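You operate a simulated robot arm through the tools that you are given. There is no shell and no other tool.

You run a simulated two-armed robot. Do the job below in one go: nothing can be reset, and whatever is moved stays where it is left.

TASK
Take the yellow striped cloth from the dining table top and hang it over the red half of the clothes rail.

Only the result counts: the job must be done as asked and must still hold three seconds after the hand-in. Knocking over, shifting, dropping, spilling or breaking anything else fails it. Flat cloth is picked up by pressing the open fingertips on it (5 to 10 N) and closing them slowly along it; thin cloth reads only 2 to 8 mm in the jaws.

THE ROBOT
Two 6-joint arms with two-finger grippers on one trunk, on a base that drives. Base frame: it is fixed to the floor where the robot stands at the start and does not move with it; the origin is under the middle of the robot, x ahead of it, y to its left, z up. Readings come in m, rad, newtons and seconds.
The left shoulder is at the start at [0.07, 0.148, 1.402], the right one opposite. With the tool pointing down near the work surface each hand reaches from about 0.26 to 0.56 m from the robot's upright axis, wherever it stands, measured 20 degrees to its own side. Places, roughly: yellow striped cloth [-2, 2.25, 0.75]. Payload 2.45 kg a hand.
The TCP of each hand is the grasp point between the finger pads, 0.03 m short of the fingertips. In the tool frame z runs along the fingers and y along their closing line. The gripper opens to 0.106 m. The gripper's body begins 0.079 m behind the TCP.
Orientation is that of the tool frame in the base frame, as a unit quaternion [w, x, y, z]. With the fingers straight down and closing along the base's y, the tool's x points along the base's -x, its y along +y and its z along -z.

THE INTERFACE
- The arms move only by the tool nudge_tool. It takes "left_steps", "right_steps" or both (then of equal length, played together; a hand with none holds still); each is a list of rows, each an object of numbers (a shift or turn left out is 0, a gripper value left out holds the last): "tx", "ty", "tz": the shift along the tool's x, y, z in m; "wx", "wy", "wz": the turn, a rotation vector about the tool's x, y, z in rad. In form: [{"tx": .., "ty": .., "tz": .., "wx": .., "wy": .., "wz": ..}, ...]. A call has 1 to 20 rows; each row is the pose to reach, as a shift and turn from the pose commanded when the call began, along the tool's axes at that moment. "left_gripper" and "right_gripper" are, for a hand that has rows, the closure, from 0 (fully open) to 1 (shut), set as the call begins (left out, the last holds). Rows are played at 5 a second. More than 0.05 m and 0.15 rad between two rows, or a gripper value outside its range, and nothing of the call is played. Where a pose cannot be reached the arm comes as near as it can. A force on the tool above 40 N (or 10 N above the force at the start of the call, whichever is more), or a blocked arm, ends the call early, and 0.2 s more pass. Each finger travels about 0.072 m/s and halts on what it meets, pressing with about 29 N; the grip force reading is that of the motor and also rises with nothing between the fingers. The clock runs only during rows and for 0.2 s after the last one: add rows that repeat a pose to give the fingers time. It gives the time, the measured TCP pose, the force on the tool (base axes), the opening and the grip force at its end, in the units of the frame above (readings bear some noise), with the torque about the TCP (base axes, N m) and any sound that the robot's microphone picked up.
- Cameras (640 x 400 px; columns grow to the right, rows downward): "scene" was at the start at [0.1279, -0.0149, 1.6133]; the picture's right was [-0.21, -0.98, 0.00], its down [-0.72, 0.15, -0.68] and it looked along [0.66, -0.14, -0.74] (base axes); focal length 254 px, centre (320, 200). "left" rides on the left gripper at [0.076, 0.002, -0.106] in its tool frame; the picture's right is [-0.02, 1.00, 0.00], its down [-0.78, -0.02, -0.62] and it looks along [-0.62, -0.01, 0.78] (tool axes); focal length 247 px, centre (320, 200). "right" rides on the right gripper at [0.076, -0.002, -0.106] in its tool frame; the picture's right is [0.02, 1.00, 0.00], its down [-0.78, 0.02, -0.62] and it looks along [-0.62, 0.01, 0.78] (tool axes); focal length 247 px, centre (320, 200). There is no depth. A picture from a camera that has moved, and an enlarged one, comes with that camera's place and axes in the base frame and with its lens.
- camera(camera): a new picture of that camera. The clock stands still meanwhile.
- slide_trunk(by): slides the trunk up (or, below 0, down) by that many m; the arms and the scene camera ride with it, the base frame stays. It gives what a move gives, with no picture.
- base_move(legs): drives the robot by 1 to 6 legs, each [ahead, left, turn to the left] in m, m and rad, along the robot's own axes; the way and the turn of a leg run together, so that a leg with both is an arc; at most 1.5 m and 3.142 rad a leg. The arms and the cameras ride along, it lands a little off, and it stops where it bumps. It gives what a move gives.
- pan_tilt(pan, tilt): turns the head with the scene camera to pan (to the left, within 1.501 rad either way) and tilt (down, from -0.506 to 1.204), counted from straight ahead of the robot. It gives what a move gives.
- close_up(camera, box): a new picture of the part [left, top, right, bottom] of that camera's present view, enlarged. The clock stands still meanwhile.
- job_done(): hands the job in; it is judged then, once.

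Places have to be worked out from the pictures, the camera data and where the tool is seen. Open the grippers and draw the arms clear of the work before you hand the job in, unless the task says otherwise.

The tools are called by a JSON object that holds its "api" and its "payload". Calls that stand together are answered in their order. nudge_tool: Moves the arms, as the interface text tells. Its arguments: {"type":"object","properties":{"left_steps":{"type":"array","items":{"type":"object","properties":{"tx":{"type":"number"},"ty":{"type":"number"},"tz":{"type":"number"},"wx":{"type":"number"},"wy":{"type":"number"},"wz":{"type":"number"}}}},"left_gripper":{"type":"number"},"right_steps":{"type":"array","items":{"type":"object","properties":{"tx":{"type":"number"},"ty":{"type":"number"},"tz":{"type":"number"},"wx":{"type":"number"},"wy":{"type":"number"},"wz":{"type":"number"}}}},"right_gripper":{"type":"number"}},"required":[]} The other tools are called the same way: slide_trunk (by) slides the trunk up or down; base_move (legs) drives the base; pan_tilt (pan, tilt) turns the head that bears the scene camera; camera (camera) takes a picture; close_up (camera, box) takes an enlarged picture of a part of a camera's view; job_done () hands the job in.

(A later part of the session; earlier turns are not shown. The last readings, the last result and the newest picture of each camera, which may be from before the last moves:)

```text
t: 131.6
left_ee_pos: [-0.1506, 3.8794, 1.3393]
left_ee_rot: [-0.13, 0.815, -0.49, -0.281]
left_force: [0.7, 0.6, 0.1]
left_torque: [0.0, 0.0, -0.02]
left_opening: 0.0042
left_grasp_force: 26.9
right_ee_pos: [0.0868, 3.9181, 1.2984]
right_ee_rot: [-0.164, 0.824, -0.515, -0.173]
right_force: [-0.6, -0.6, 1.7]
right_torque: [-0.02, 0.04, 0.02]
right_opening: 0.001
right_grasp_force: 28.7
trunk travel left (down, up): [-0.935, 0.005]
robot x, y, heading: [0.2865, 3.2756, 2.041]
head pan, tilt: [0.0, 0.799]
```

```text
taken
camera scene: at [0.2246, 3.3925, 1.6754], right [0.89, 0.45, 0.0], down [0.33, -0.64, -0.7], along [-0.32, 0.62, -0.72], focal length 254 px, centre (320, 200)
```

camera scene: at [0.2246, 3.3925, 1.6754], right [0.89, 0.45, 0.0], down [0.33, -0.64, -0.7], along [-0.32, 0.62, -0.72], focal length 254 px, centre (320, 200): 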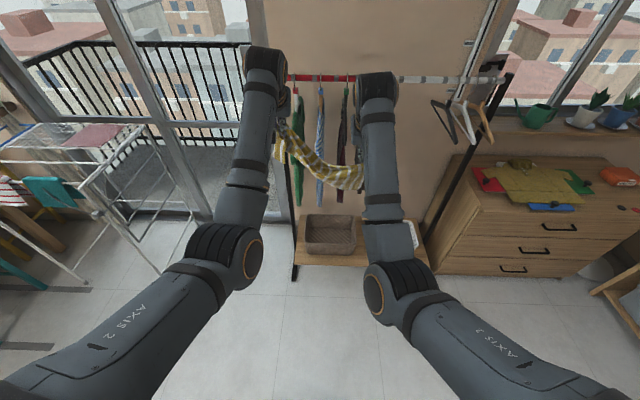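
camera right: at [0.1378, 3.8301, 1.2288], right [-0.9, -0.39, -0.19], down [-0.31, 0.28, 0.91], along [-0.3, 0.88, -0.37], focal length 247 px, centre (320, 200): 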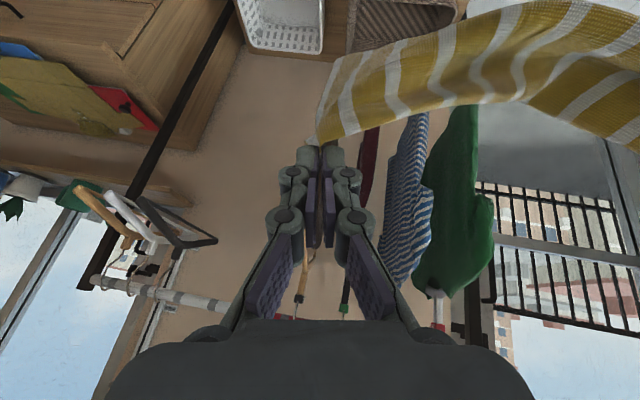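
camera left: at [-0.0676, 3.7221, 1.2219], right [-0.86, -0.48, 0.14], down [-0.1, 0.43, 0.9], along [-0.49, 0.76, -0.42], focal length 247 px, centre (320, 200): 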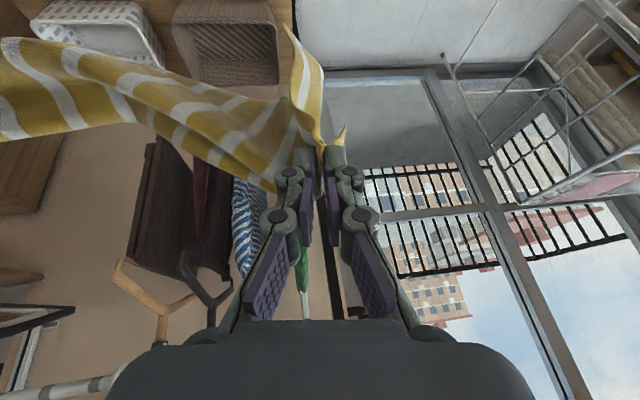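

The motion goes as computed. I play the second half: left hand to z 1.52 tilted 45°, right hand to z 1.42 tilted 25°.

{"api": "nudge_tool", "payload": {"left_steps": [{"tx": -0.026, "ty": -0.002, "tz": -0.0186, "wx": 0.0121, "wy": -0.0265, "wz": -0.002}, {"tx": -0.0521, "ty": -0.0039, "tz": -0.0372, "wx": 0.0242, "wy": -0.053, "wz": -0.004}, {"tx": -0.0782, "ty": -0.0059, "tz": -0.0558, "wx": 0.0363, "wy": -0.0795, "wz": -0.006}, {"tx": -0.1043, "ty": -0.0079, "tz": -0.0744, "wx": 0.0484, "wy": -0.106, "wz": -0.008}, {"tx": -0.1303, "ty": -0.0098, "tz": -0.093, "wx": 0.0605, "wy": -0.1325, "wz": -0.01}, {"tx": -0.1564, "ty": -0.0118, "tz": -0.1116, "wx": 0.0726, "wy": -0.159, "wz": -0.0126}, {"tx": -0.1564, "ty": -0.0118, "tz": -0.1116, "wx": 0.0726, "wy": -0.159, "wz": -0.0126}], "right_steps": [{"tx": -0.0063, "ty": 0.0021, "tz": -0.0199, "wx": -0.0167, "wy": 0.0057}, {"tx": -0.0127, "ty": 0.0041, "tz": -0.0398, "wx": -0.0333, "wy": 0.0115}, {"tx": -0.019, "ty": 0.0062, "tz": -0.0597, "wx": -0.05, "wy": 0.0172}, {"tx": -0.0253, "ty": 0.0083, "tz": -0.0795, "wx": -0.0667, "wy": 0.023}, {"tx": -0.0317, "ty": 0.0103, "tz": -0.0994, "wx": -0.0833, "wy": 0.0287}, {"tx": -0.038, "ty": 0.0124, "tz": -0.1193, "wx": -0.1, "wy": 0.0345}, {"tx": -0.038, "ty": 0.0124, "tz": -0.1193, "wx": -0.1, "wy": 0.0345}]}}

{"api": "camera", "payload": {"camera": "scene"}}

{"api": "camera", "payload": {"camera": "right"}}

```text
t: 133.2
left_ee_pos: [-0.159, 3.9411, 1.5188]
left_ee_rot: [-0.2, 0.788, -0.482, -0.327]
left_force: [-1.1, -0.1, -0.6]
left_torque: [0.0, -0.01, 0.0]
left_opening: 0.0037
left_grasp_force: 26.0
left hand out of reach, approached as far as the arm can: row 6, 7
right_ee_pos: [0.061, 3.9023, 1.4139]
right_ee_rot: [-0.114, 0.833, -0.508, -0.184]
right_force: [-1.2, 0.2, -1.4]
right_torque: [-0.03, -0.03, -0.02]
right_opening: 0.004
right_grasp_force: 30.6
right hand out of reach, approached as far as the arm can: row 5, 6, 7
trunk travel left (down, up): [-0.935, 0.005]
robot x, y, heading: [0.2828, 3.2739, 2.041]
head pan, tilt: [0.0, 0.799]
```

```text
taken
camera scene: at [0.2248, 3.3918, 1.6755], right [0.89, 0.45, 0.0], down [0.33, -0.64, -0.7], along [-0.32, 0.62, -0.72], focal length 254 px, centre (320, 200)
```

scene: 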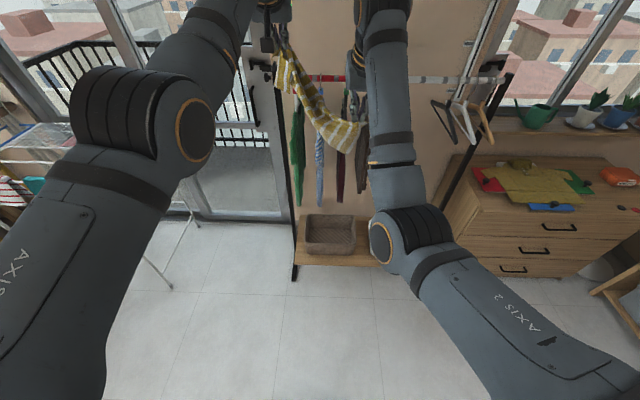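

```text
taken
camera right: at [0.114, 3.8, 1.4768], right [-0.88, -0.47, -0.01], down [-0.22, 0.39, 0.9], along [-0.42, 0.79, -0.45], focal length 247 px, centre (320, 200)
```

right: 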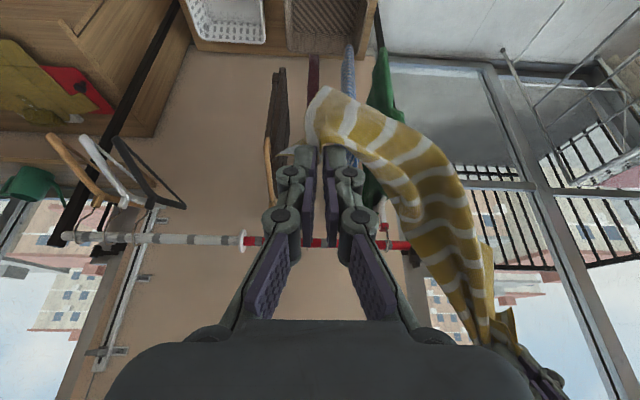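

Both hands arrived within millimetres but at their reach limits. I draw the left back 20 mm and lower the right 20 mm to stay off the limits and see that the left elbow has not flipped.

{"api": "nudge_tool", "payload": {"left_steps": [{"tx": 0.01, "tz": -0.003}, {"tx": 0.021, "tz": -0.007}, {"tx": 0.032, "tz": -0.01}, {"tx": 0.032, "tz": -0.01}], "right_steps": [{"tx": 0.0, "tz": 0.011}, {"tx": -0.001, "tz": 0.022}, {"tx": -0.001, "tz": 0.022}, {"tx": -0.001, "tz": 0.022}]}}

{"api": "camera", "payload": {"camera": "scene"}}

```text
t: 134.2
left_ee_pos: [-0.1453, 3.9149, 1.5024]
left_ee_rot: [-0.2, 0.787, -0.483, -0.326]
left_force: [0.8, 0.2, -0.5]
left_torque: [0.03, 0.04, 0.01]
left_opening: 0.0047
left_grasp_force: 27.1
right_ee_pos: [0.0562, 3.9108, 1.3923]
right_ee_rot: [-0.115, 0.833, -0.508, -0.185]
right_force: [0.3, 1.2, -2.1]
right_torque: [0.0, -0.01, 0.0]
right_opening: 0.002
right_grasp_force: 27.0
trunk travel left (down, up): [-0.935, 0.005]
robot x, y, heading: [0.2859, 3.2739, 2.045]
head pan, tilt: [0.0, 0.799]
```

```text
taken
camera scene: at [0.225, 3.3918, 1.6755], right [0.89, 0.45, 0.0], down [0.33, -0.64, -0.7], along [-0.32, 0.62, -0.72], focal length 254 px, centre (320, 200)
```

scene: 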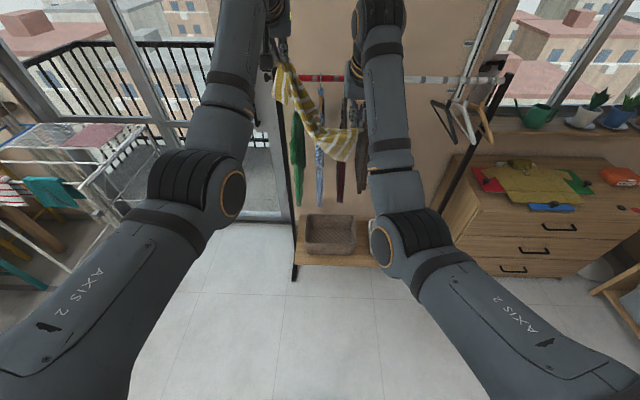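

The left arm is sound. I widen the hands by 50 mm so the cloth sags less while it is carried over the hooks, and check the view.

{"api": "nudge_tool", "payload": {"right_steps": [{"ty": -0.015}, {"ty": -0.03}, {"ty": -0.045}, {"ty": -0.05}, {"ty": -0.05}]}}

{"api": "camera", "payload": {"camera": "scene"}}

{"api": "camera", "payload": {"camera": "right"}}

{"api": "camera", "payload": {"camera": "left"}}

```text
t: 135.4
left_ee_pos: [-0.1464, 3.9143, 1.5024]
left_ee_rot: [-0.201, 0.788, -0.483, -0.325]
left_force: [0.8, 0.8, -0.6]
left_torque: [0.0, -0.09, -0.1]
left_opening: 0.0049
left_grasp_force: 36.5
right_ee_pos: [0.1001, 3.9351, 1.391]
right_ee_rot: [-0.115, 0.833, -0.508, -0.185]
right_force: [-0.7, 1.3, 0.5]
right_torque: [0.01, 0.06, -0.01]
right_opening: 0.0036
right_grasp_force: 35.1
trunk travel left (down, up): [-0.935, 0.005]
robot x, y, heading: [0.286, 3.2704, 2.038]
head pan, tilt: [0.0, 0.799]
```

```text
taken
camera scene: at [0.2248, 3.3918, 1.6755], right [0.89, 0.45, 0.0], down [0.33, -0.64, -0.7], along [-0.32, 0.62, -0.72], focal length 254 px, centre (320, 200)
```

scene: 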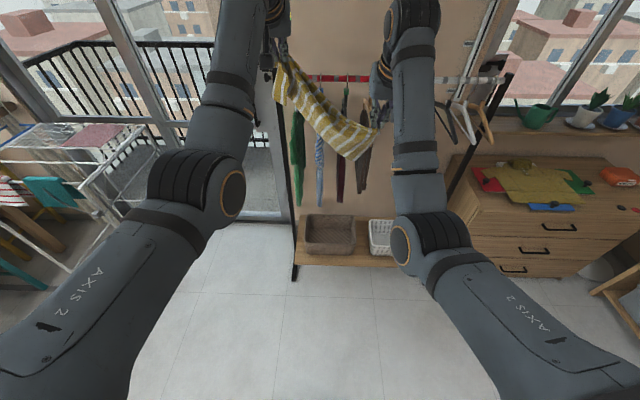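

```text
taken
camera right: at [0.1527, 3.8321, 1.4549], right [-0.88, -0.48, -0.01], down [-0.22, 0.39, 0.9], along [-0.42, 0.79, -0.45], focal length 247 px, centre (320, 200)
```

right: 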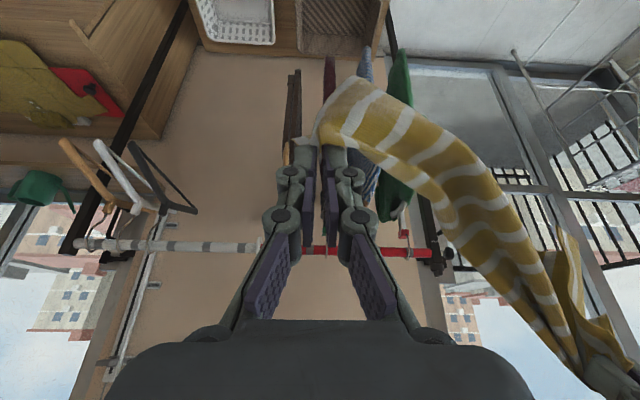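

```text
taken
camera left: at [-0.0892, 3.7983, 1.5234], right [-0.9, -0.44, 0.01], down [-0.04, 0.11, 0.99], along [-0.44, 0.89, -0.11], focal length 247 px, centre (320, 200)
```

left: 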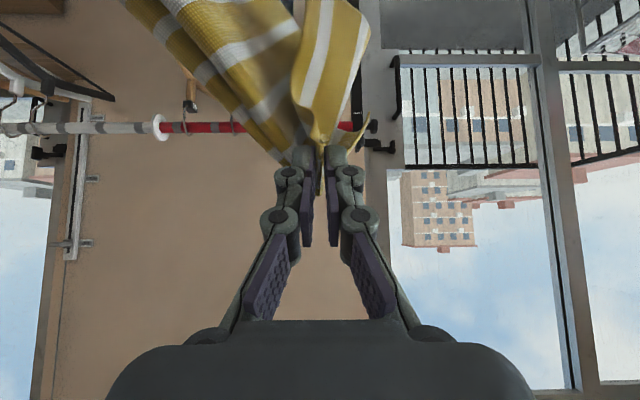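

Cloth spans nicely with little sag and both grips hold. I move 8 cm ahead, away from the suitcase behind me, and turn right by 0.94 rad.

{"api": "base_move", "payload": {"legs": [[0.08, 0, 0], [0, 0, -0.936]]}}

{"api": "pan_tilt", "payload": {"pan": 0.4, "tilt": 0.6}}

{"api": "camera", "payload": {"camera": "scene"}}

```text
t: 138.8
left_ee_pos: [0.5009, 4.0748, 1.5013]
left_ee_rot: [0.326, -0.489, 0.784, 0.202]
left_force: [-2.1, -2.7, 0.7]
left_torque: [0.12, 0.0, 0.02]
left_opening: 0.0019
left_grasp_force: 25.4
right_ee_pos: [0.6644, 3.8896, 1.3915]
right_ee_rot: [0.184, -0.519, 0.827, 0.115]
right_force: [0.5, 0.3, -0.5]
right_torque: [-0.04, 0.0, -0.01]
right_opening: 0.0031
right_grasp_force: 35.4
trunk travel left (down, up): [-0.935, 0.005]
robot x, y, heading: [0.2465, 3.3447, 1.112]
head pan, tilt: [0.0, 0.799]
```

```text
t: 139.7
left_ee_pos: [0.5026, 4.0749, 1.5033]
left_ee_rot: [0.325, -0.488, 0.785, 0.202]
left_force: [-0.8, -0.2, 0.0]
left_torque: [0.02, -0.02, -0.01]
left_opening: 0.0044
left_grasp_force: 26.9
right_ee_pos: [0.666, 3.8887, 1.3908]
right_ee_rot: [0.184, -0.518, 0.827, 0.114]
right_force: [0.4, -0.5, -1.0]
right_torque: [0.0, -0.03, 0.0]
right_opening: 0.0046
right_grasp_force: 27.6
trunk travel left (down, up): [-0.935, 0.005]
robot x, y, heading: [0.2474, 3.3426, 1.118]
head pan, tilt: [0.4, 0.6]
```

```text
taken
camera scene: at [0.2753, 3.4805, 1.6923], right [1.0, -0.06, 0.0], down [-0.03, -0.56, -0.82], along [0.05, 0.82, -0.57], focal length 254 px, centre (320, 200)
```

scene: 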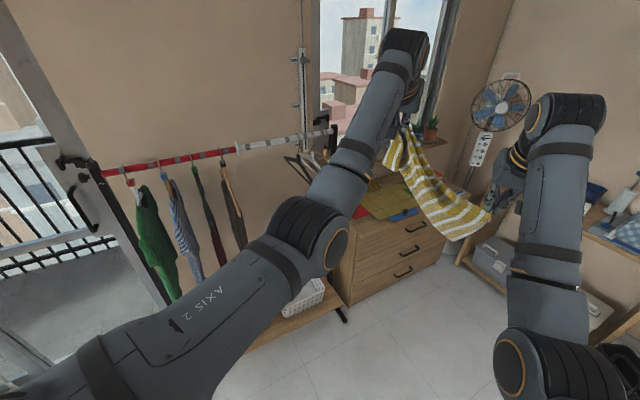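

The hands carry the cloth with no strain. Robot stands at (0.247, 3.343), heading 1.115. I strafe left about 0.59 m to a point some 0.3 m short of the final stance.

{"api": "base_move", "payload": {"legs": [[-0.046, 0.293, 0], [-0.046, 0.293, 0]]}}

{"api": "pan_tilt", "payload": {"pan": 0.2, "tilt": 0.45}}

{"api": "camera", "payload": {"camera": "scene"}}

{"api": "camera", "payload": {"camera": "left"}}

{"api": "camera", "payload": {"camera": "right"}}

```text
t: 143.4
left_ee_pos: [-0.0543, 4.2499, 1.5024]
left_ee_rot: [0.326, -0.484, 0.787, 0.201]
left_force: [-1.3, 0.3, 1.6]
left_torque: [0.0, -0.01, -0.02]
left_opening: 0.0023
left_grasp_force: 29.4
right_ee_pos: [0.1057, 4.0614, 1.3909]
right_ee_rot: [0.185, -0.513, 0.831, 0.115]
right_force: [0.5, 0.1, -1.9]
right_torque: [0.02, 0.06, 0.03]
right_opening: 0.0043
right_grasp_force: 31.4
trunk travel left (down, up): [-0.935, 0.005]
robot x, y, heading: [-0.3205, 3.5234, 1.108]
head pan, tilt: [0.4, 0.6]
```

```text
t: 144.1
left_ee_pos: [-0.0574, 4.251, 1.5025]
left_ee_rot: [0.325, -0.485, 0.787, 0.201]
left_force: [0.9, 0.3, -1.1]
left_torque: [0.01, 0.0, -0.04]
left_opening: 0.0049
left_grasp_force: 34.2
right_ee_pos: [0.1042, 4.0641, 1.3911]
right_ee_rot: [0.185, -0.513, 0.83, 0.113]
right_force: [-0.1, 0.0, 0.4]
right_torque: [0.02, 0.03, -0.03]
right_opening: 0.0028
right_grasp_force: 26.9
trunk travel left (down, up): [-0.935, 0.005]
robot x, y, heading: [-0.3223, 3.5253, 1.101]
head pan, tilt: [0.201, 0.45]
```

```text
taken
camera scene: at [-0.2728, 3.659, 1.7058], right [0.96, -0.26, 0.0], down [-0.11, -0.42, -0.9], along [0.24, 0.87, -0.44], focal length 254 px, centre (320, 200)
```

scene: 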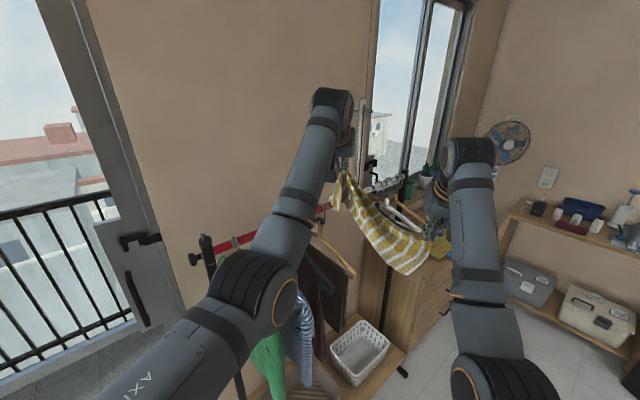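

```text
taken
camera left: at [-0.1166, 4.1353, 1.5233], right [-0.89, 0.46, 0.01], down [0.07, 0.1, 0.99], along [0.46, 0.88, -0.12], focal length 247 px, centre (320, 200)
```

left: 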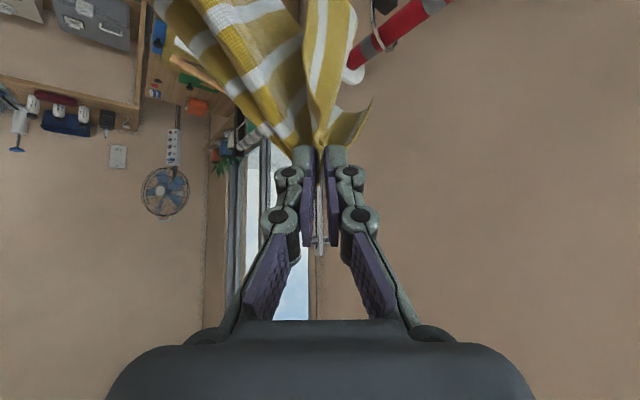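

```text
taken
camera right: at [0.0538, 3.9591, 1.4546], right [-0.9, 0.43, -0.01], down [0.18, 0.41, 0.89], along [0.39, 0.81, -0.45], focal length 247 px, centre (320, 200)
```

right: 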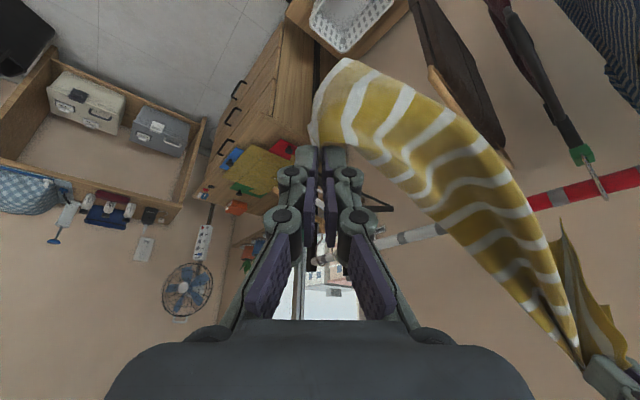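

Hands are now about 0.19 m (left) before the rail plane and the arm stays above the post. I enlarge the view around the rail to verify the gap relative to the hands.

{"api": "close_up", "payload": {"camera": "scene", "box": [180, 150, 460, 330]}}

{"api": "close_up", "payload": {"camera": "right", "box": [300, 0, 640, 260]}}

```text
2.22 times, centred on (320, 240) of scene
camera zoom: at [-0.2728, 3.659, 1.7058], right [0.96, -0.26, 0.0], down [-0.11, -0.42, -0.9], along [0.24, 0.87, -0.44], focal length 564 px, centre (320, 111)
```

zoom: 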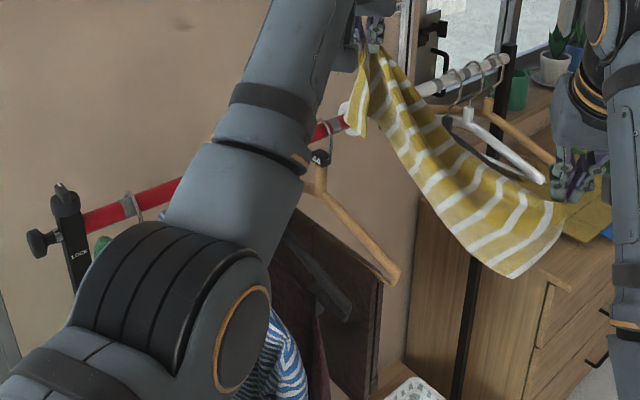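

```text
1.54 times, centred on (470, 130) of right
camera zoom: at [0.0538, 3.9591, 1.4546], right [-0.9, 0.43, -0.01], down [0.18, 0.41, 0.89], along [0.39, 0.81, -0.45], focal length 380 px, centre (89, 308)
```

zoom: 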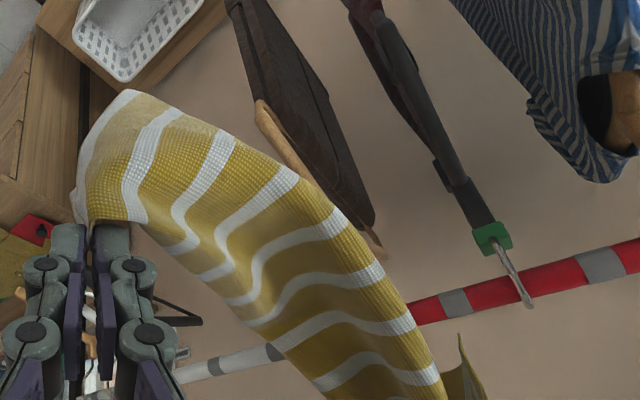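

The close-ups confirm hooks 40 and 44 at b 1.74 and 1.855 along the rail, gap centre as planned, and the cloth's tail at the left hand clears the rail. I drive straight toward the rail, two thirds of the way first.

{"api": "base_move", "payload": {"legs": [[0.117, 0.15, 0]]}}

{"api": "pan_tilt", "payload": {"pan": 0.1, "tilt": 0.5}}

{"api": "camera", "payload": {"camera": "scene"}}

{"api": "camera", "payload": {"camera": "right"}}

{"api": "camera", "payload": {"camera": "left"}}

```text
t: 145.7
left_ee_pos: [-0.1373, 4.4168, 1.5046]
left_ee_rot: [0.326, -0.484, 0.787, 0.201]
left_force: [-1.0, -1.9, 1.1]
left_torque: [0.02, 0.02, 0.01]
left_opening: 0.0019
left_grasp_force: 29.5
right_ee_pos: [0.0244, 4.2309, 1.3924]
right_ee_rot: [0.185, -0.513, 0.83, 0.115]
right_force: [0.4, -0.3, -0.5]
right_torque: [0.06, 0.02, 0.02]
right_opening: 0.0039
right_grasp_force: 29.3
trunk travel left (down, up): [-0.935, 0.005]
robot x, y, heading: [-0.4004, 3.6991, 1.107]
head pan, tilt: [0.201, 0.45]
```

```text
t: 146.3
left_ee_pos: [-0.1386, 4.4187, 1.5033]
left_ee_rot: [0.326, -0.485, 0.786, 0.201]
left_force: [0.1, -1.8, 0.3]
left_torque: [0.08, 0.07, 0.06]
left_opening: 0.0026
left_grasp_force: 25.4
right_ee_pos: [0.0223, 4.2332, 1.3918]
right_ee_rot: [0.185, -0.514, 0.83, 0.114]
right_force: [0.0, 0.1, -0.9]
right_torque: [0.01, 0.0, 0.03]
right_opening: 0.0037
right_grasp_force: 33.8
trunk travel left (down, up): [-0.935, 0.005]
robot x, y, heading: [-0.4013, 3.6921, 1.1]
head pan, tilt: [0.099, 0.499]
```

```text
taken
camera scene: at [-0.3449, 3.8238, 1.7016], right [0.93, -0.36, 0.0], down [-0.17, -0.45, -0.88], along [0.31, 0.82, -0.48], focal length 254 px, centre (320, 200)
```

scene: 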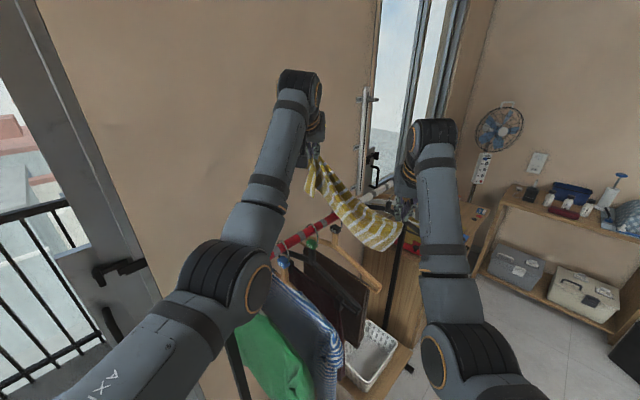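

```text
taken
camera right: at [-0.0273, 4.1284, 1.4552], right [-0.9, 0.43, -0.01], down [0.18, 0.41, 0.9], along [0.39, 0.81, -0.45], focal length 247 px, centre (320, 200)
```

right: 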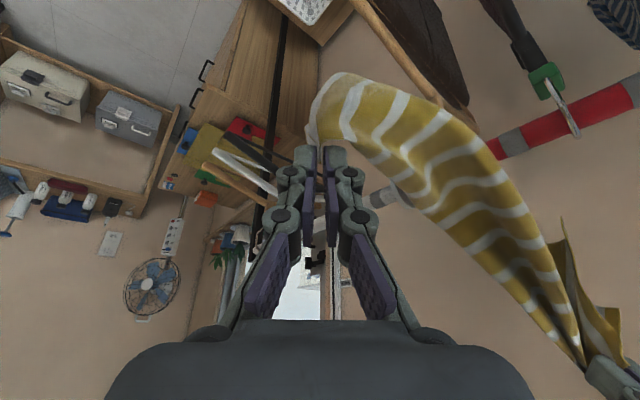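

```text
taken
camera left: at [-0.1977, 4.3041, 1.5241], right [-0.89, 0.46, 0.02], down [0.07, 0.09, 0.99], along [0.46, 0.88, -0.11], focal length 247 px, centre (320, 200)
```

left: 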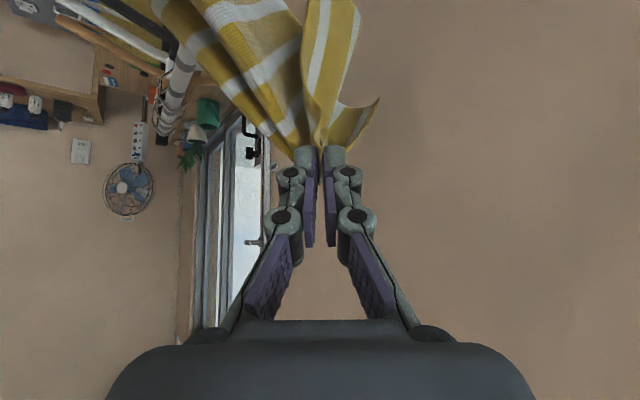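

The left hand is now right above the rail. I drive the last 0.115 m so the far hand is about 0.12 m beyond it and the near hand the same distance before it.

{"api": "base_move", "payload": {"legs": [[0.07, 0.091, 0]]}}

{"api": "camera", "payload": {"camera": "scene"}}

{"api": "camera", "payload": {"camera": "right"}}

{"api": "close_up", "payload": {"camera": "scene", "box": [200, 100, 460, 280]}}

```text
t: 147.6
left_ee_pos: [-0.1854, 4.5176, 1.5052]
left_ee_rot: [0.327, -0.482, 0.788, 0.201]
left_force: [1.0, -0.8, 0.3]
left_torque: [0.02, 0.03, 0.02]
left_opening: 0.005
left_grasp_force: 34.5
right_ee_pos: [-0.0264, 4.331, 1.3934]
right_ee_rot: [0.186, -0.512, 0.831, 0.114]
right_force: [-0.2, -0.4, -1.1]
right_torque: [0.05, 0.01, 0.0]
right_opening: 0.0035
right_grasp_force: 30.8
trunk travel left (down, up): [-0.935, 0.005]
robot x, y, heading: [-0.4517, 3.799, 1.103]
head pan, tilt: [0.099, 0.499]
```

```text
taken
camera scene: at [-0.3932, 3.923, 1.702], right [0.93, -0.36, 0.0], down [-0.17, -0.44, -0.88], along [0.32, 0.82, -0.48], focal length 254 px, centre (320, 200)
```

scene: 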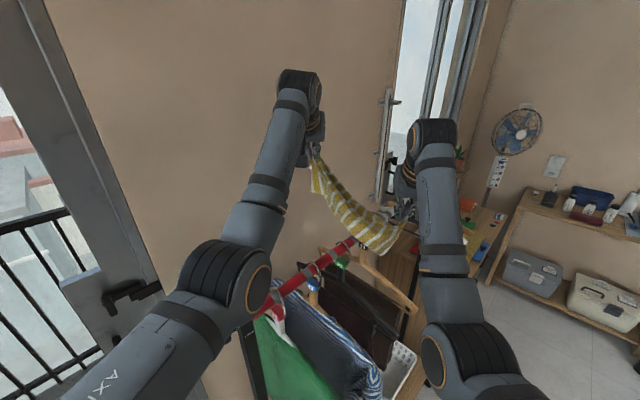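

```text
taken
camera right: at [-0.0752, 4.2278, 1.4561], right [-0.9, 0.43, -0.01], down [0.18, 0.4, 0.9], along [0.39, 0.81, -0.44], focal length 247 px, centre (320, 200)
```

right: 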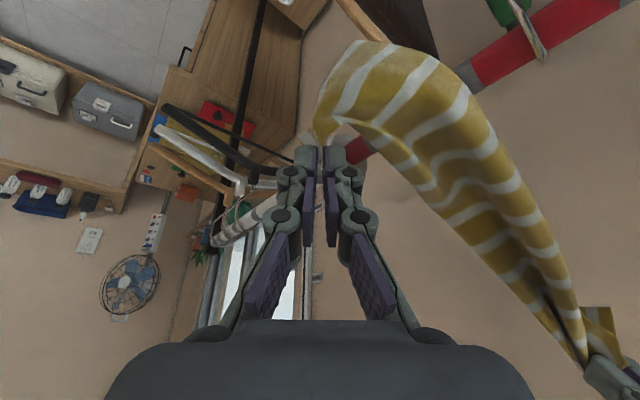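

```text
2.22 times, centred on (330, 190) of scene
camera zoom: at [-0.3932, 3.923, 1.702], right [0.93, -0.36, 0.0], down [-0.17, -0.44, -0.88], along [0.32, 0.82, -0.48], focal length 564 px, centre (298, 222)
```

zoom: 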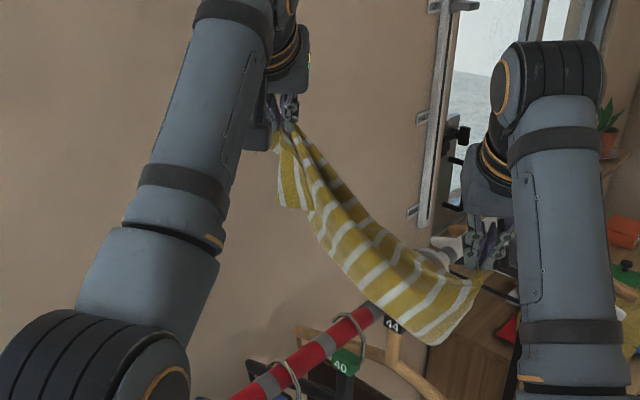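

The left hand is 0.11 m beyond the rail plane, the right 0.12 m before it, the cloth spanning above the gap. I lower both hands about 65 mm, drawing the far hand a little nearer, so that the cloth settles on the rail.

{"api": "nudge_tool", "payload": {"left_steps": [{"tx": 0.0122, "ty": -0.0055, "tz": 0.0062}, {"tx": 0.0245, "ty": -0.011, "tz": 0.0123}, {"tx": 0.0367, "ty": -0.0166, "tz": 0.0185}, {"tx": 0.049, "ty": -0.0221, "tz": 0.0246}, {"tx": 0.0612, "ty": -0.0276, "tz": 0.0308}, {"tx": 0.0612, "ty": -0.0276, "tz": 0.0308}], "right_steps": [{"tx": 0.0062, "ty": -0.0016, "tz": 0.0104}, {"tx": 0.0123, "ty": -0.0032, "tz": 0.0208}, {"tx": 0.0185, "ty": -0.0048, "tz": 0.0311}, {"tx": 0.0246, "ty": -0.0064, "tz": 0.0415}, {"tx": 0.0308, "ty": -0.008, "tz": 0.0519}, {"tx": 0.0308, "ty": -0.008, "tz": 0.0519}]}}

{"api": "camera", "payload": {"camera": "scene"}}

{"api": "close_up", "payload": {"camera": "scene", "box": [200, 100, 460, 300]}}

{"api": "camera", "payload": {"camera": "right"}}

{"api": "camera", "payload": {"camera": "left"}}

```text
t: 149.0
left_ee_pos: [-0.1743, 4.4914, 1.435]
left_ee_rot: [0.328, -0.483, 0.787, 0.2]
left_force: [0.1, 0.6, -1.4]
left_torque: [-0.03, -0.01, -0.03]
left_opening: 0.0049
left_grasp_force: 33.4
right_ee_pos: [-0.0208, 4.3289, 1.3314]
right_ee_rot: [0.186, -0.513, 0.831, 0.113]
right_force: [-0.5, 0.5, -0.1]
right_torque: [-0.02, -0.04, 0.02]
right_opening: 0.0033
right_grasp_force: 34.7
trunk travel left (down, up): [-0.935, 0.005]
robot x, y, heading: [-0.4534, 3.7977, 1.102]
head pan, tilt: [0.099, 0.499]
```

```text
taken
camera scene: at [-0.3967, 3.9296, 1.7015], right [0.93, -0.36, 0.0], down [-0.17, -0.45, -0.88], along [0.32, 0.82, -0.48], focal length 254 px, centre (320, 200)
```

scene: 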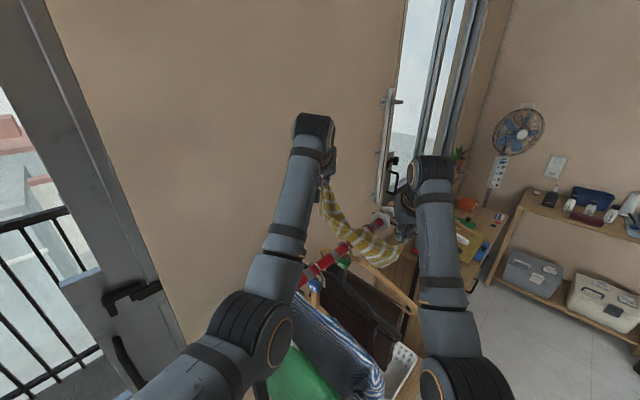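

```text
2.00 times, centred on (330, 200) of scene
camera zoom: at [-0.3967, 3.9296, 1.7015], right [0.93, -0.36, 0.0], down [-0.17, -0.45, -0.88], along [0.32, 0.82, -0.48], focal length 507 px, centre (300, 200)
```

zoom: 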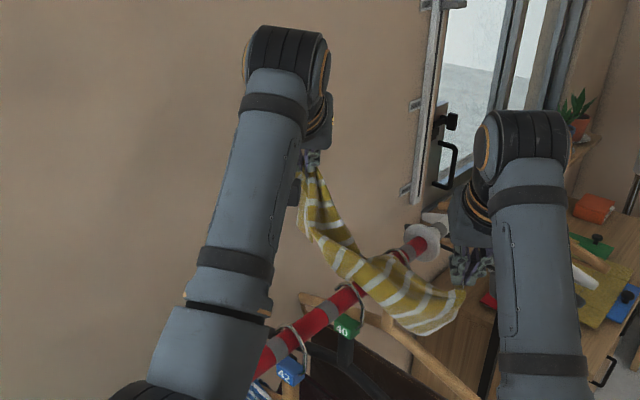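

```text
taken
camera right: at [-0.0722, 4.2254, 1.3941], right [-0.9, 0.43, -0.01], down [0.18, 0.41, 0.9], along [0.39, 0.81, -0.45], focal length 247 px, centre (320, 200)
```

right: 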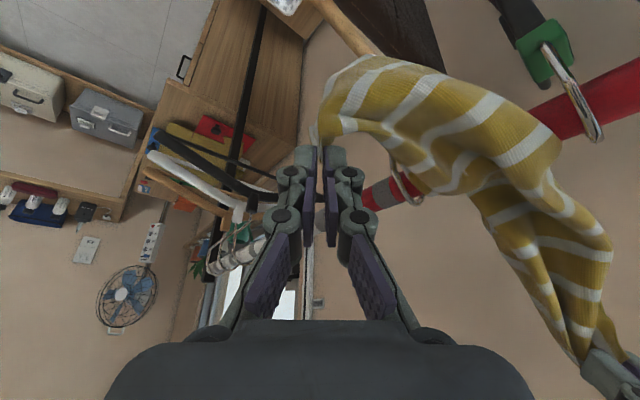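

```text
taken
camera left: at [-0.2344, 4.377, 1.4574], right [-0.88, 0.47, 0.01], down [0.07, 0.09, 0.99], along [0.46, 0.88, -0.11], focal length 247 px, centre (320, 200)
```

left: 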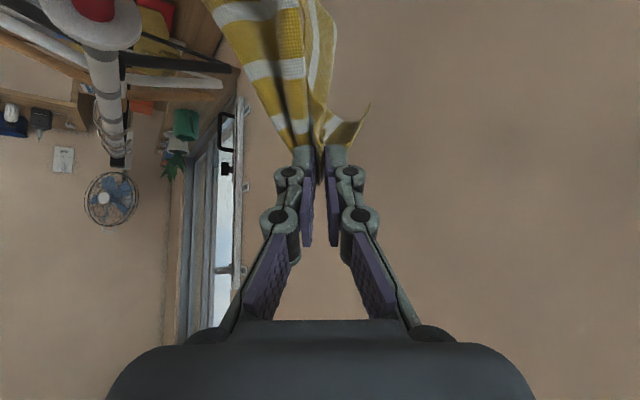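

The cloth now lies across the red rail in the gap between hooks 40 and 44, its far part hanging from the left hand behind the rail. I open the left gripper part-way to let the far half fall while the right hand still holds the near end.

{"api": "nudge_tool", "payload": {"left_steps": [{"tz": 0.0}, {"tz": 0.0}, {"tz": 0.0}, {"tz": 0.0}, {"tz": 0.0}], "left_gripper": 0.4}}

{"api": "camera", "payload": {"camera": "left"}}

{"api": "close_up", "payload": {"camera": "scene", "box": [200, 100, 460, 300]}}

{"api": "camera", "payload": {"camera": "right"}}

```text
t: 150.2
left_ee_pos: [-0.1739, 4.4929, 1.4364]
left_ee_rot: [0.326, -0.484, 0.787, 0.2]
left_force: [-0.3, 0.1, -1.2]
left_torque: [-0.01, 0.01, -0.01]
left_opening: 0.0635
left_grasp_force: 0.1
right_ee_pos: [-0.0205, 4.33, 1.3302]
right_ee_rot: [0.186, -0.513, 0.831, 0.113]
right_force: [-0.5, -0.1, 1.0]
right_torque: [0.0, 0.02, 0.01]
right_opening: 0.0009
right_grasp_force: 24.8
trunk travel left (down, up): [-0.935, 0.005]
robot x, y, heading: [-0.4516, 3.8009, 1.1]
head pan, tilt: [0.099, 0.499]
```

```text
taken
camera left: at [-0.234, 4.3775, 1.4573], right [-0.88, 0.47, 0.01], down [0.07, 0.09, 0.99], along [0.46, 0.88, -0.11], focal length 247 px, centre (320, 200)
```

left: 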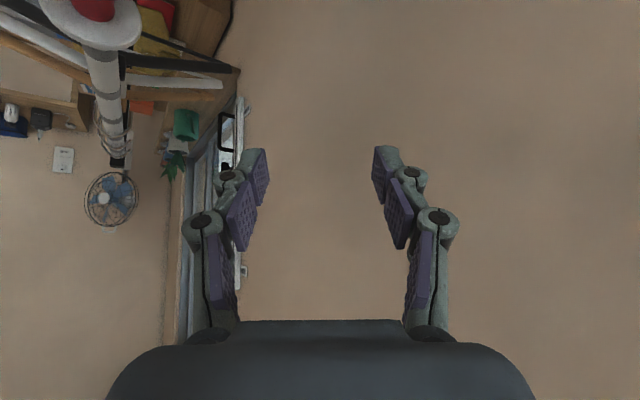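

```text
2.00 times, centred on (330, 200) of scene
camera zoom: at [-0.3962, 3.9301, 1.7014], right [0.93, -0.36, 0.0], down [-0.17, -0.45, -0.88], along [0.32, 0.82, -0.48], focal length 507 px, centre (300, 200)
```

zoom: 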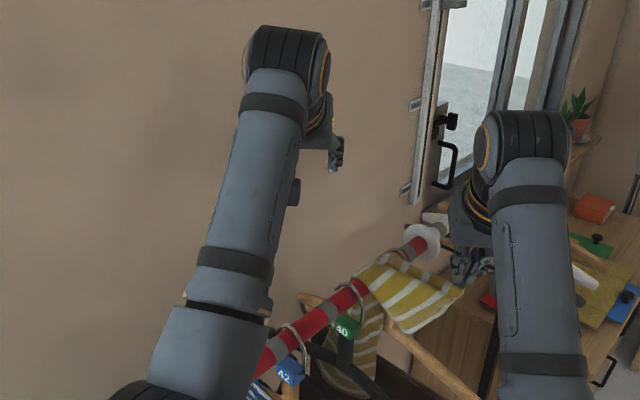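

```text
taken
camera right: at [-0.0719, 4.2259, 1.3941], right [-0.9, 0.43, -0.01], down [0.18, 0.41, 0.9], along [0.39, 0.81, -0.45], focal length 247 px, centre (320, 200)
```

right: 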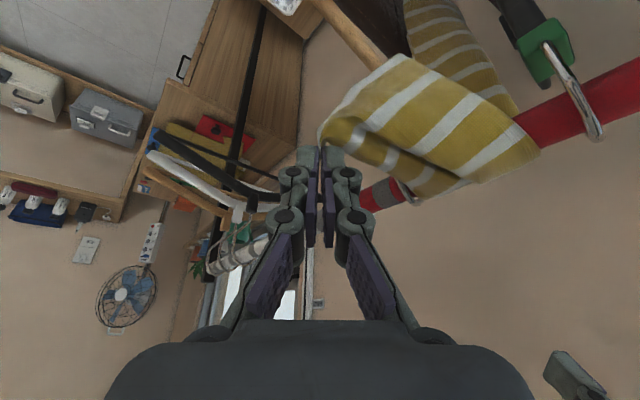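

The far half has fallen cleanly behind the rail, and the cloth lies on red between hooks 40 and 44. It hangs longer at the back, so I draw the near end gently toward me and down by about 50 mm to balance it.

{"api": "nudge_tool", "payload": {"right_steps": [{"tx": 0.0057, "ty": -0.007, "tz": 0.0051}, {"tx": 0.0114, "ty": -0.014, "tz": 0.0102}, {"tx": 0.017, "ty": -0.021, "tz": 0.0152}, {"tx": 0.0227, "ty": -0.028, "tz": 0.0203}, {"tx": 0.0284, "ty": -0.035, "tz": 0.0254}, {"tx": 0.0284, "ty": -0.035, "tz": 0.0254}]}}

{"api": "camera", "payload": {"camera": "right"}}

{"api": "close_up", "payload": {"camera": "scene", "box": [240, 140, 460, 320]}}

```text
t: 151.6
left_ee_pos: [-0.1748, 4.4913, 1.4367]
left_ee_rot: [0.327, -0.483, 0.788, 0.199]
left_force: [-0.5, 0.1, 0.2]
left_torque: [0.0, -0.05, 0.01]
left_opening: 0.0634
left_grasp_force: 0.1
right_ee_pos: [0.0015, 4.301, 1.296]
right_ee_rot: [0.186, -0.514, 0.83, 0.113]
right_force: [-0.3, 1.1, -0.4]
right_torque: [0.01, 0.01, -0.01]
right_opening: 0.0047
right_grasp_force: 30.2
trunk travel left (down, up): [-0.935, 0.005]
robot x, y, heading: [-0.4508, 3.7984, 1.102]
head pan, tilt: [0.099, 0.499]
```

```text
taken
camera right: at [-0.0495, 4.1969, 1.3592], right [-0.9, 0.43, -0.01], down [0.18, 0.41, 0.9], along [0.39, 0.81, -0.45], focal length 247 px, centre (320, 200)
```

right: 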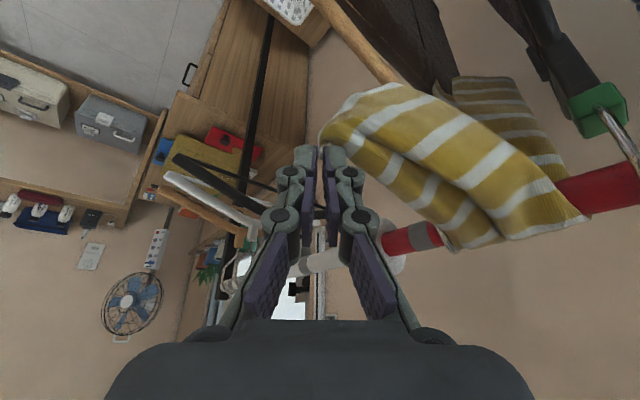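

```text
2.22 times, centred on (350, 230) of scene
camera zoom: at [-0.3965, 3.9306, 1.7014], right [0.93, -0.36, 0.0], down [-0.17, -0.45, -0.88], along [0.32, 0.82, -0.48], focal length 564 px, centre (253, 133)
```

zoom: 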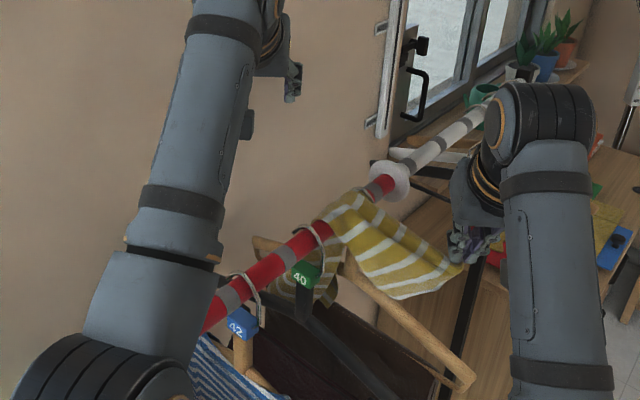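

The cloth is balanced now, about half its stripes on each side, all on the red part left of the ring. I lift the left hand straight up, clear of everything, before dealing with the near end.

{"api": "nudge_tool", "payload": {"left_steps": [{"tx": -0.014, "tz": -0.014}, {"tx": -0.028, "tz": -0.028}, {"tx": -0.042, "tz": -0.042}, {"tx": -0.053, "tz": -0.053}, {"tx": -0.053, "tz": -0.053}]}}

{"api": "pan_tilt", "payload": {"pan": 0.15, "tilt": 0.65}}

{"api": "camera", "payload": {"camera": "scene"}}

{"api": "close_up", "payload": {"camera": "scene", "box": [260, 100, 440, 260]}}

```text
t: 152.8
left_ee_pos: [-0.1756, 4.493, 1.5114]
left_ee_rot: [0.327, -0.483, 0.788, 0.199]
left_force: [-0.2, 1.1, -0.8]
left_torque: [0.0, 0.0, -0.01]
left_opening: 0.0633
left_grasp_force: 0.1
right_ee_pos: [0.0012, 4.3, 1.2954]
right_ee_rot: [0.186, -0.513, 0.831, 0.112]
right_force: [-0.1, 0.6, -0.9]
right_torque: [0.01, 0.01, 0.02]
right_opening: 0.0052
right_grasp_force: 34.4
trunk travel left (down, up): [-0.935, 0.005]
robot x, y, heading: [-0.4483, 3.7985, 1.099]
head pan, tilt: [0.099, 0.499]
```

```text
t: 153.5
left_ee_pos: [-0.1751, 4.4923, 1.5117]
left_ee_rot: [0.327, -0.483, 0.788, 0.199]
left_force: [-0.1, -0.4, 0.3]
left_torque: [0.0, 0.01, -0.01]
left_opening: 0.0635
left_grasp_force: 0.1
right_ee_pos: [0.0, 4.3011, 1.2953]
right_ee_rot: [0.186, -0.513, 0.831, 0.112]
right_force: [-0.2, 0.2, 0.5]
right_torque: [0.0, 0.01, 0.04]
right_opening: 0.003
right_grasp_force: 34.9
trunk travel left (down, up): [-0.935, 0.005]
robot x, y, heading: [-0.4534, 3.7998, 1.103]
head pan, tilt: [0.15, 0.649]
```

```text
taken
camera scene: at [-0.4019, 3.9281, 1.6881], right [0.95, -0.31, 0.0], down [-0.19, -0.57, -0.8], along [0.25, 0.76, -0.6], focal length 254 px, centre (320, 200)
```

scene: 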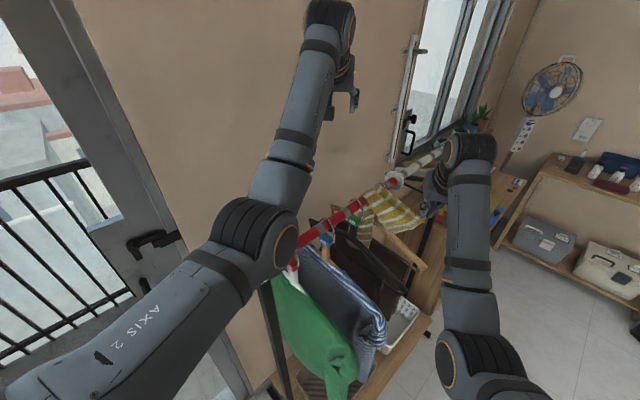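

```text
2.50 times, centred on (350, 180) of scene
camera zoom: at [-0.4019, 3.9281, 1.6881], right [0.95, -0.31, 0.0], down [-0.19, -0.57, -0.8], along [0.25, 0.76, -0.6], focal length 634 px, centre (245, 250)
```

zoom: 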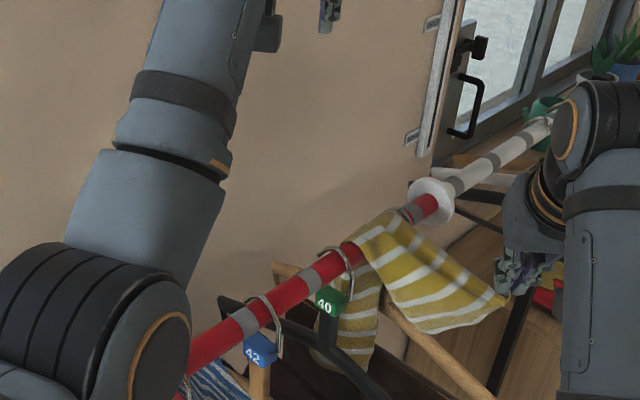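

The near half runs over hanger 44's wooden arm. I shift the base 44 mm along the rail to the left so that, when released, it drops into the gap between the hangers.

{"api": "base_move", "payload": {"legs": [[-0.035, 0.027, 0]]}}

{"api": "close_up", "payload": {"camera": "scene", "box": [260, 100, 440, 260]}}

{"api": "camera", "payload": {"camera": "right"}}

```text
t: 154.4
left_ee_pos: [-0.2042, 4.4787, 1.5064]
left_ee_rot: [0.322, -0.483, 0.789, 0.2]
left_force: [1.1, 0.5, -0.1]
left_torque: [-0.02, 0.08, 0.06]
left_opening: 0.0634
left_grasp_force: 0.0
right_ee_pos: [-0.0276, 4.2857, 1.2895]
right_ee_rot: [0.181, -0.513, 0.832, 0.113]
right_force: [1.0, 0.3, 0.2]
right_torque: [0.0, 0.08, 0.04]
right_opening: 0.0005
right_grasp_force: 24.8
trunk travel left (down, up): [-0.935, 0.005]
robot x, y, heading: [-0.4936, 3.7751, 1.102]
head pan, tilt: [0.15, 0.649]
```

```text
2.50 times, centred on (350, 180) of scene
camera zoom: at [-0.4292, 3.915, 1.6869], right [0.95, -0.31, -0.01], down [-0.2, -0.58, -0.79], along [0.24, 0.75, -0.61], focal length 634 px, centre (245, 250)
```

zoom: 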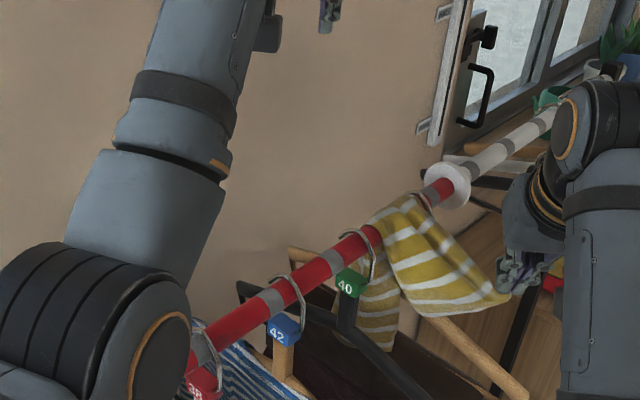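

```text
taken
camera right: at [-0.0789, 4.1823, 1.3541], right [-0.9, 0.43, -0.01], down [0.19, 0.41, 0.89], along [0.39, 0.8, -0.45], focal length 247 px, centre (320, 200)
```

right: 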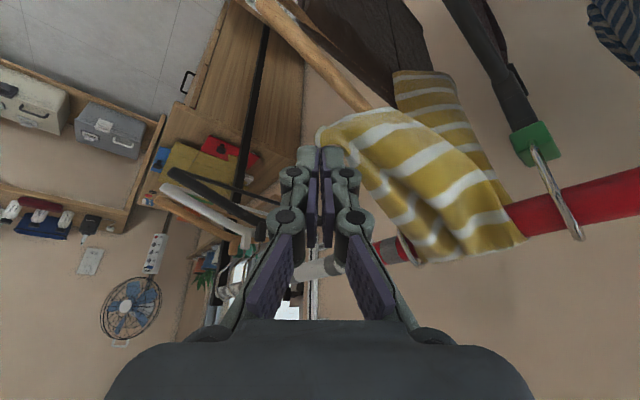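

The reading shows a 5 mm dip and a trace of roll, perhaps just the braking. I hold still for a moment and read again before going on.

{"api": "nudge_tool", "payload": {"right_steps": [{"tz": 0.0}, {"tz": 0.0}, {"tz": 0.0}]}}

{"api": "camera", "payload": {"camera": "scene"}}

```text
t: 155.2
left_ee_pos: [-0.2123, 4.4753, 1.5088]
left_ee_rot: [0.326, -0.483, 0.788, 0.2]
left_force: [0.9, 0.1, 0.0]
left_torque: [-0.01, 0.03, 0.03]
left_opening: 0.0637
left_grasp_force: 0.1
right_ee_pos: [-0.0351, 4.2823, 1.2948]
right_ee_rot: [0.185, -0.513, 0.831, 0.112]
right_force: [-0.4, 0.2, -0.4]
right_torque: [0.03, -0.01, -0.01]
right_opening: 0.0
right_grasp_force: 26.5
trunk travel left (down, up): [-0.935, 0.005]
robot x, y, heading: [-0.4901, 3.7804, 1.102]
head pan, tilt: [0.15, 0.649]
```

```text
taken
camera scene: at [-0.4391, 3.9104, 1.6878], right [0.95, -0.31, 0.0], down [-0.19, -0.58, -0.8], along [0.25, 0.76, -0.61], focal length 254 px, centre (320, 200)
```

scene: 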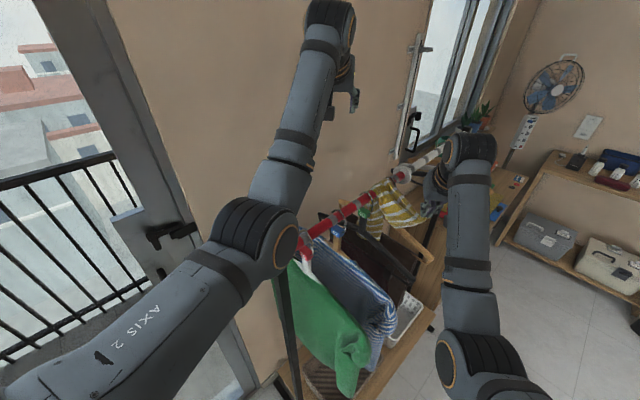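

It was only the braking; everything is level again. The right opening reads 0, so I check whether the near end is still in that grip.

{"api": "close_up", "payload": {"camera": "right", "box": [260, 60, 600, 280]}}

{"api": "close_up", "payload": {"camera": "scene", "box": [320, 130, 480, 260]}}

```text
1.82 times, centred on (430, 170) of right
camera zoom: at [-0.0866, 4.1786, 1.358], right [-0.9, 0.43, -0.01], down [0.18, 0.41, 0.89], along [0.39, 0.8, -0.45], focal length 449 px, centre (120, 254)
```

zoom: 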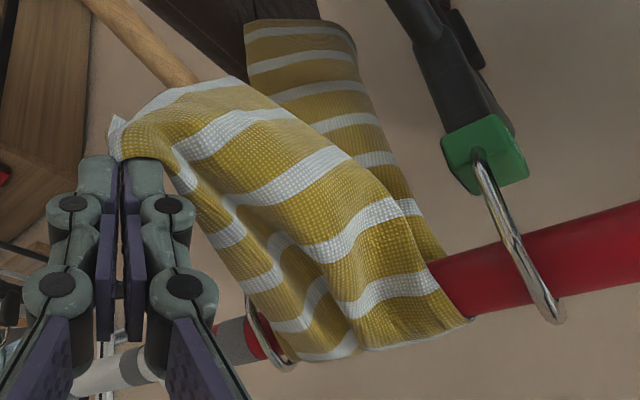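

```text
3.08 times, centred on (400, 195) of scene
camera zoom: at [-0.4391, 3.9104, 1.6878], right [0.95, -0.31, 0.0], down [-0.19, -0.58, -0.8], along [0.25, 0.76, -0.61], focal length 780 px, centre (74, 215)
```

zoom: 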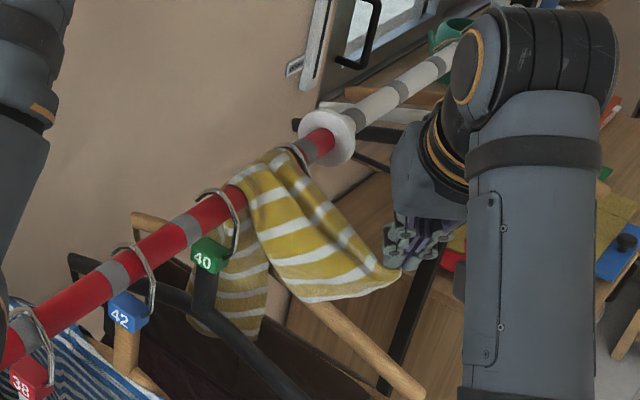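

The cloth sits squarely on the red rail between hooks 40 and 44, about half on each side, and the near end is above the gap. I open the right gripper to let the near half fall.

{"api": "nudge_tool", "payload": {"right_steps": [{"tz": 0.0}, {"tz": 0.0}, {"tz": 0.0}, {"tz": 0.0}, {"tz": 0.0}], "right_gripper": 0.4}}

{"api": "camera", "payload": {"camera": "right"}}

{"api": "close_up", "payload": {"camera": "scene", "box": [320, 130, 480, 260]}}

```text
t: 156.4
left_ee_pos: [-0.2147, 4.4736, 1.5093]
left_ee_rot: [0.326, -0.484, 0.788, 0.199]
left_force: [0.4, 0.1, -1.0]
left_torque: [0.02, 0.0, 0.0]
left_opening: 0.064
left_grasp_force: 0.1
right_ee_pos: [-0.0374, 4.2808, 1.2946]
right_ee_rot: [0.185, -0.513, 0.83, 0.113]
right_force: [0.1, -0.4, 1.1]
right_torque: [0.01, 0.0, 0.03]
right_opening: 0.0634
right_grasp_force: 0.0
trunk travel left (down, up): [-0.935, 0.005]
robot x, y, heading: [-0.4941, 3.7807, 1.103]
head pan, tilt: [0.15, 0.649]
```

```text
taken
camera right: at [-0.0879, 4.1777, 1.3587], right [-0.9, 0.43, -0.01], down [0.18, 0.41, 0.89], along [0.39, 0.8, -0.45], focal length 247 px, centre (320, 200)
```

right: 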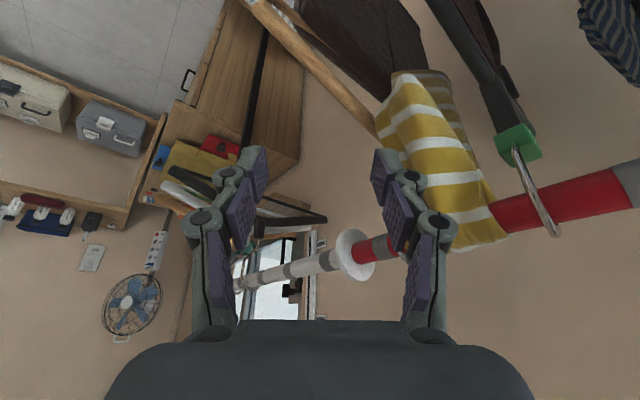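

```text
3.08 times, centred on (400, 195) of scene
camera zoom: at [-0.4407, 3.9092, 1.688], right [0.95, -0.31, 0.0], down [-0.19, -0.57, -0.8], along [0.25, 0.76, -0.61], focal length 780 px, centre (74, 215)
```

zoom: 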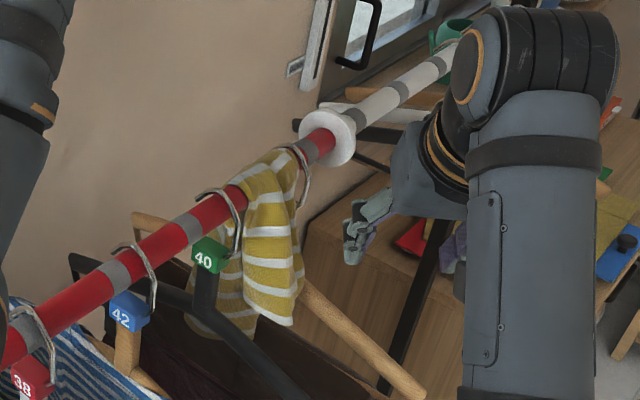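

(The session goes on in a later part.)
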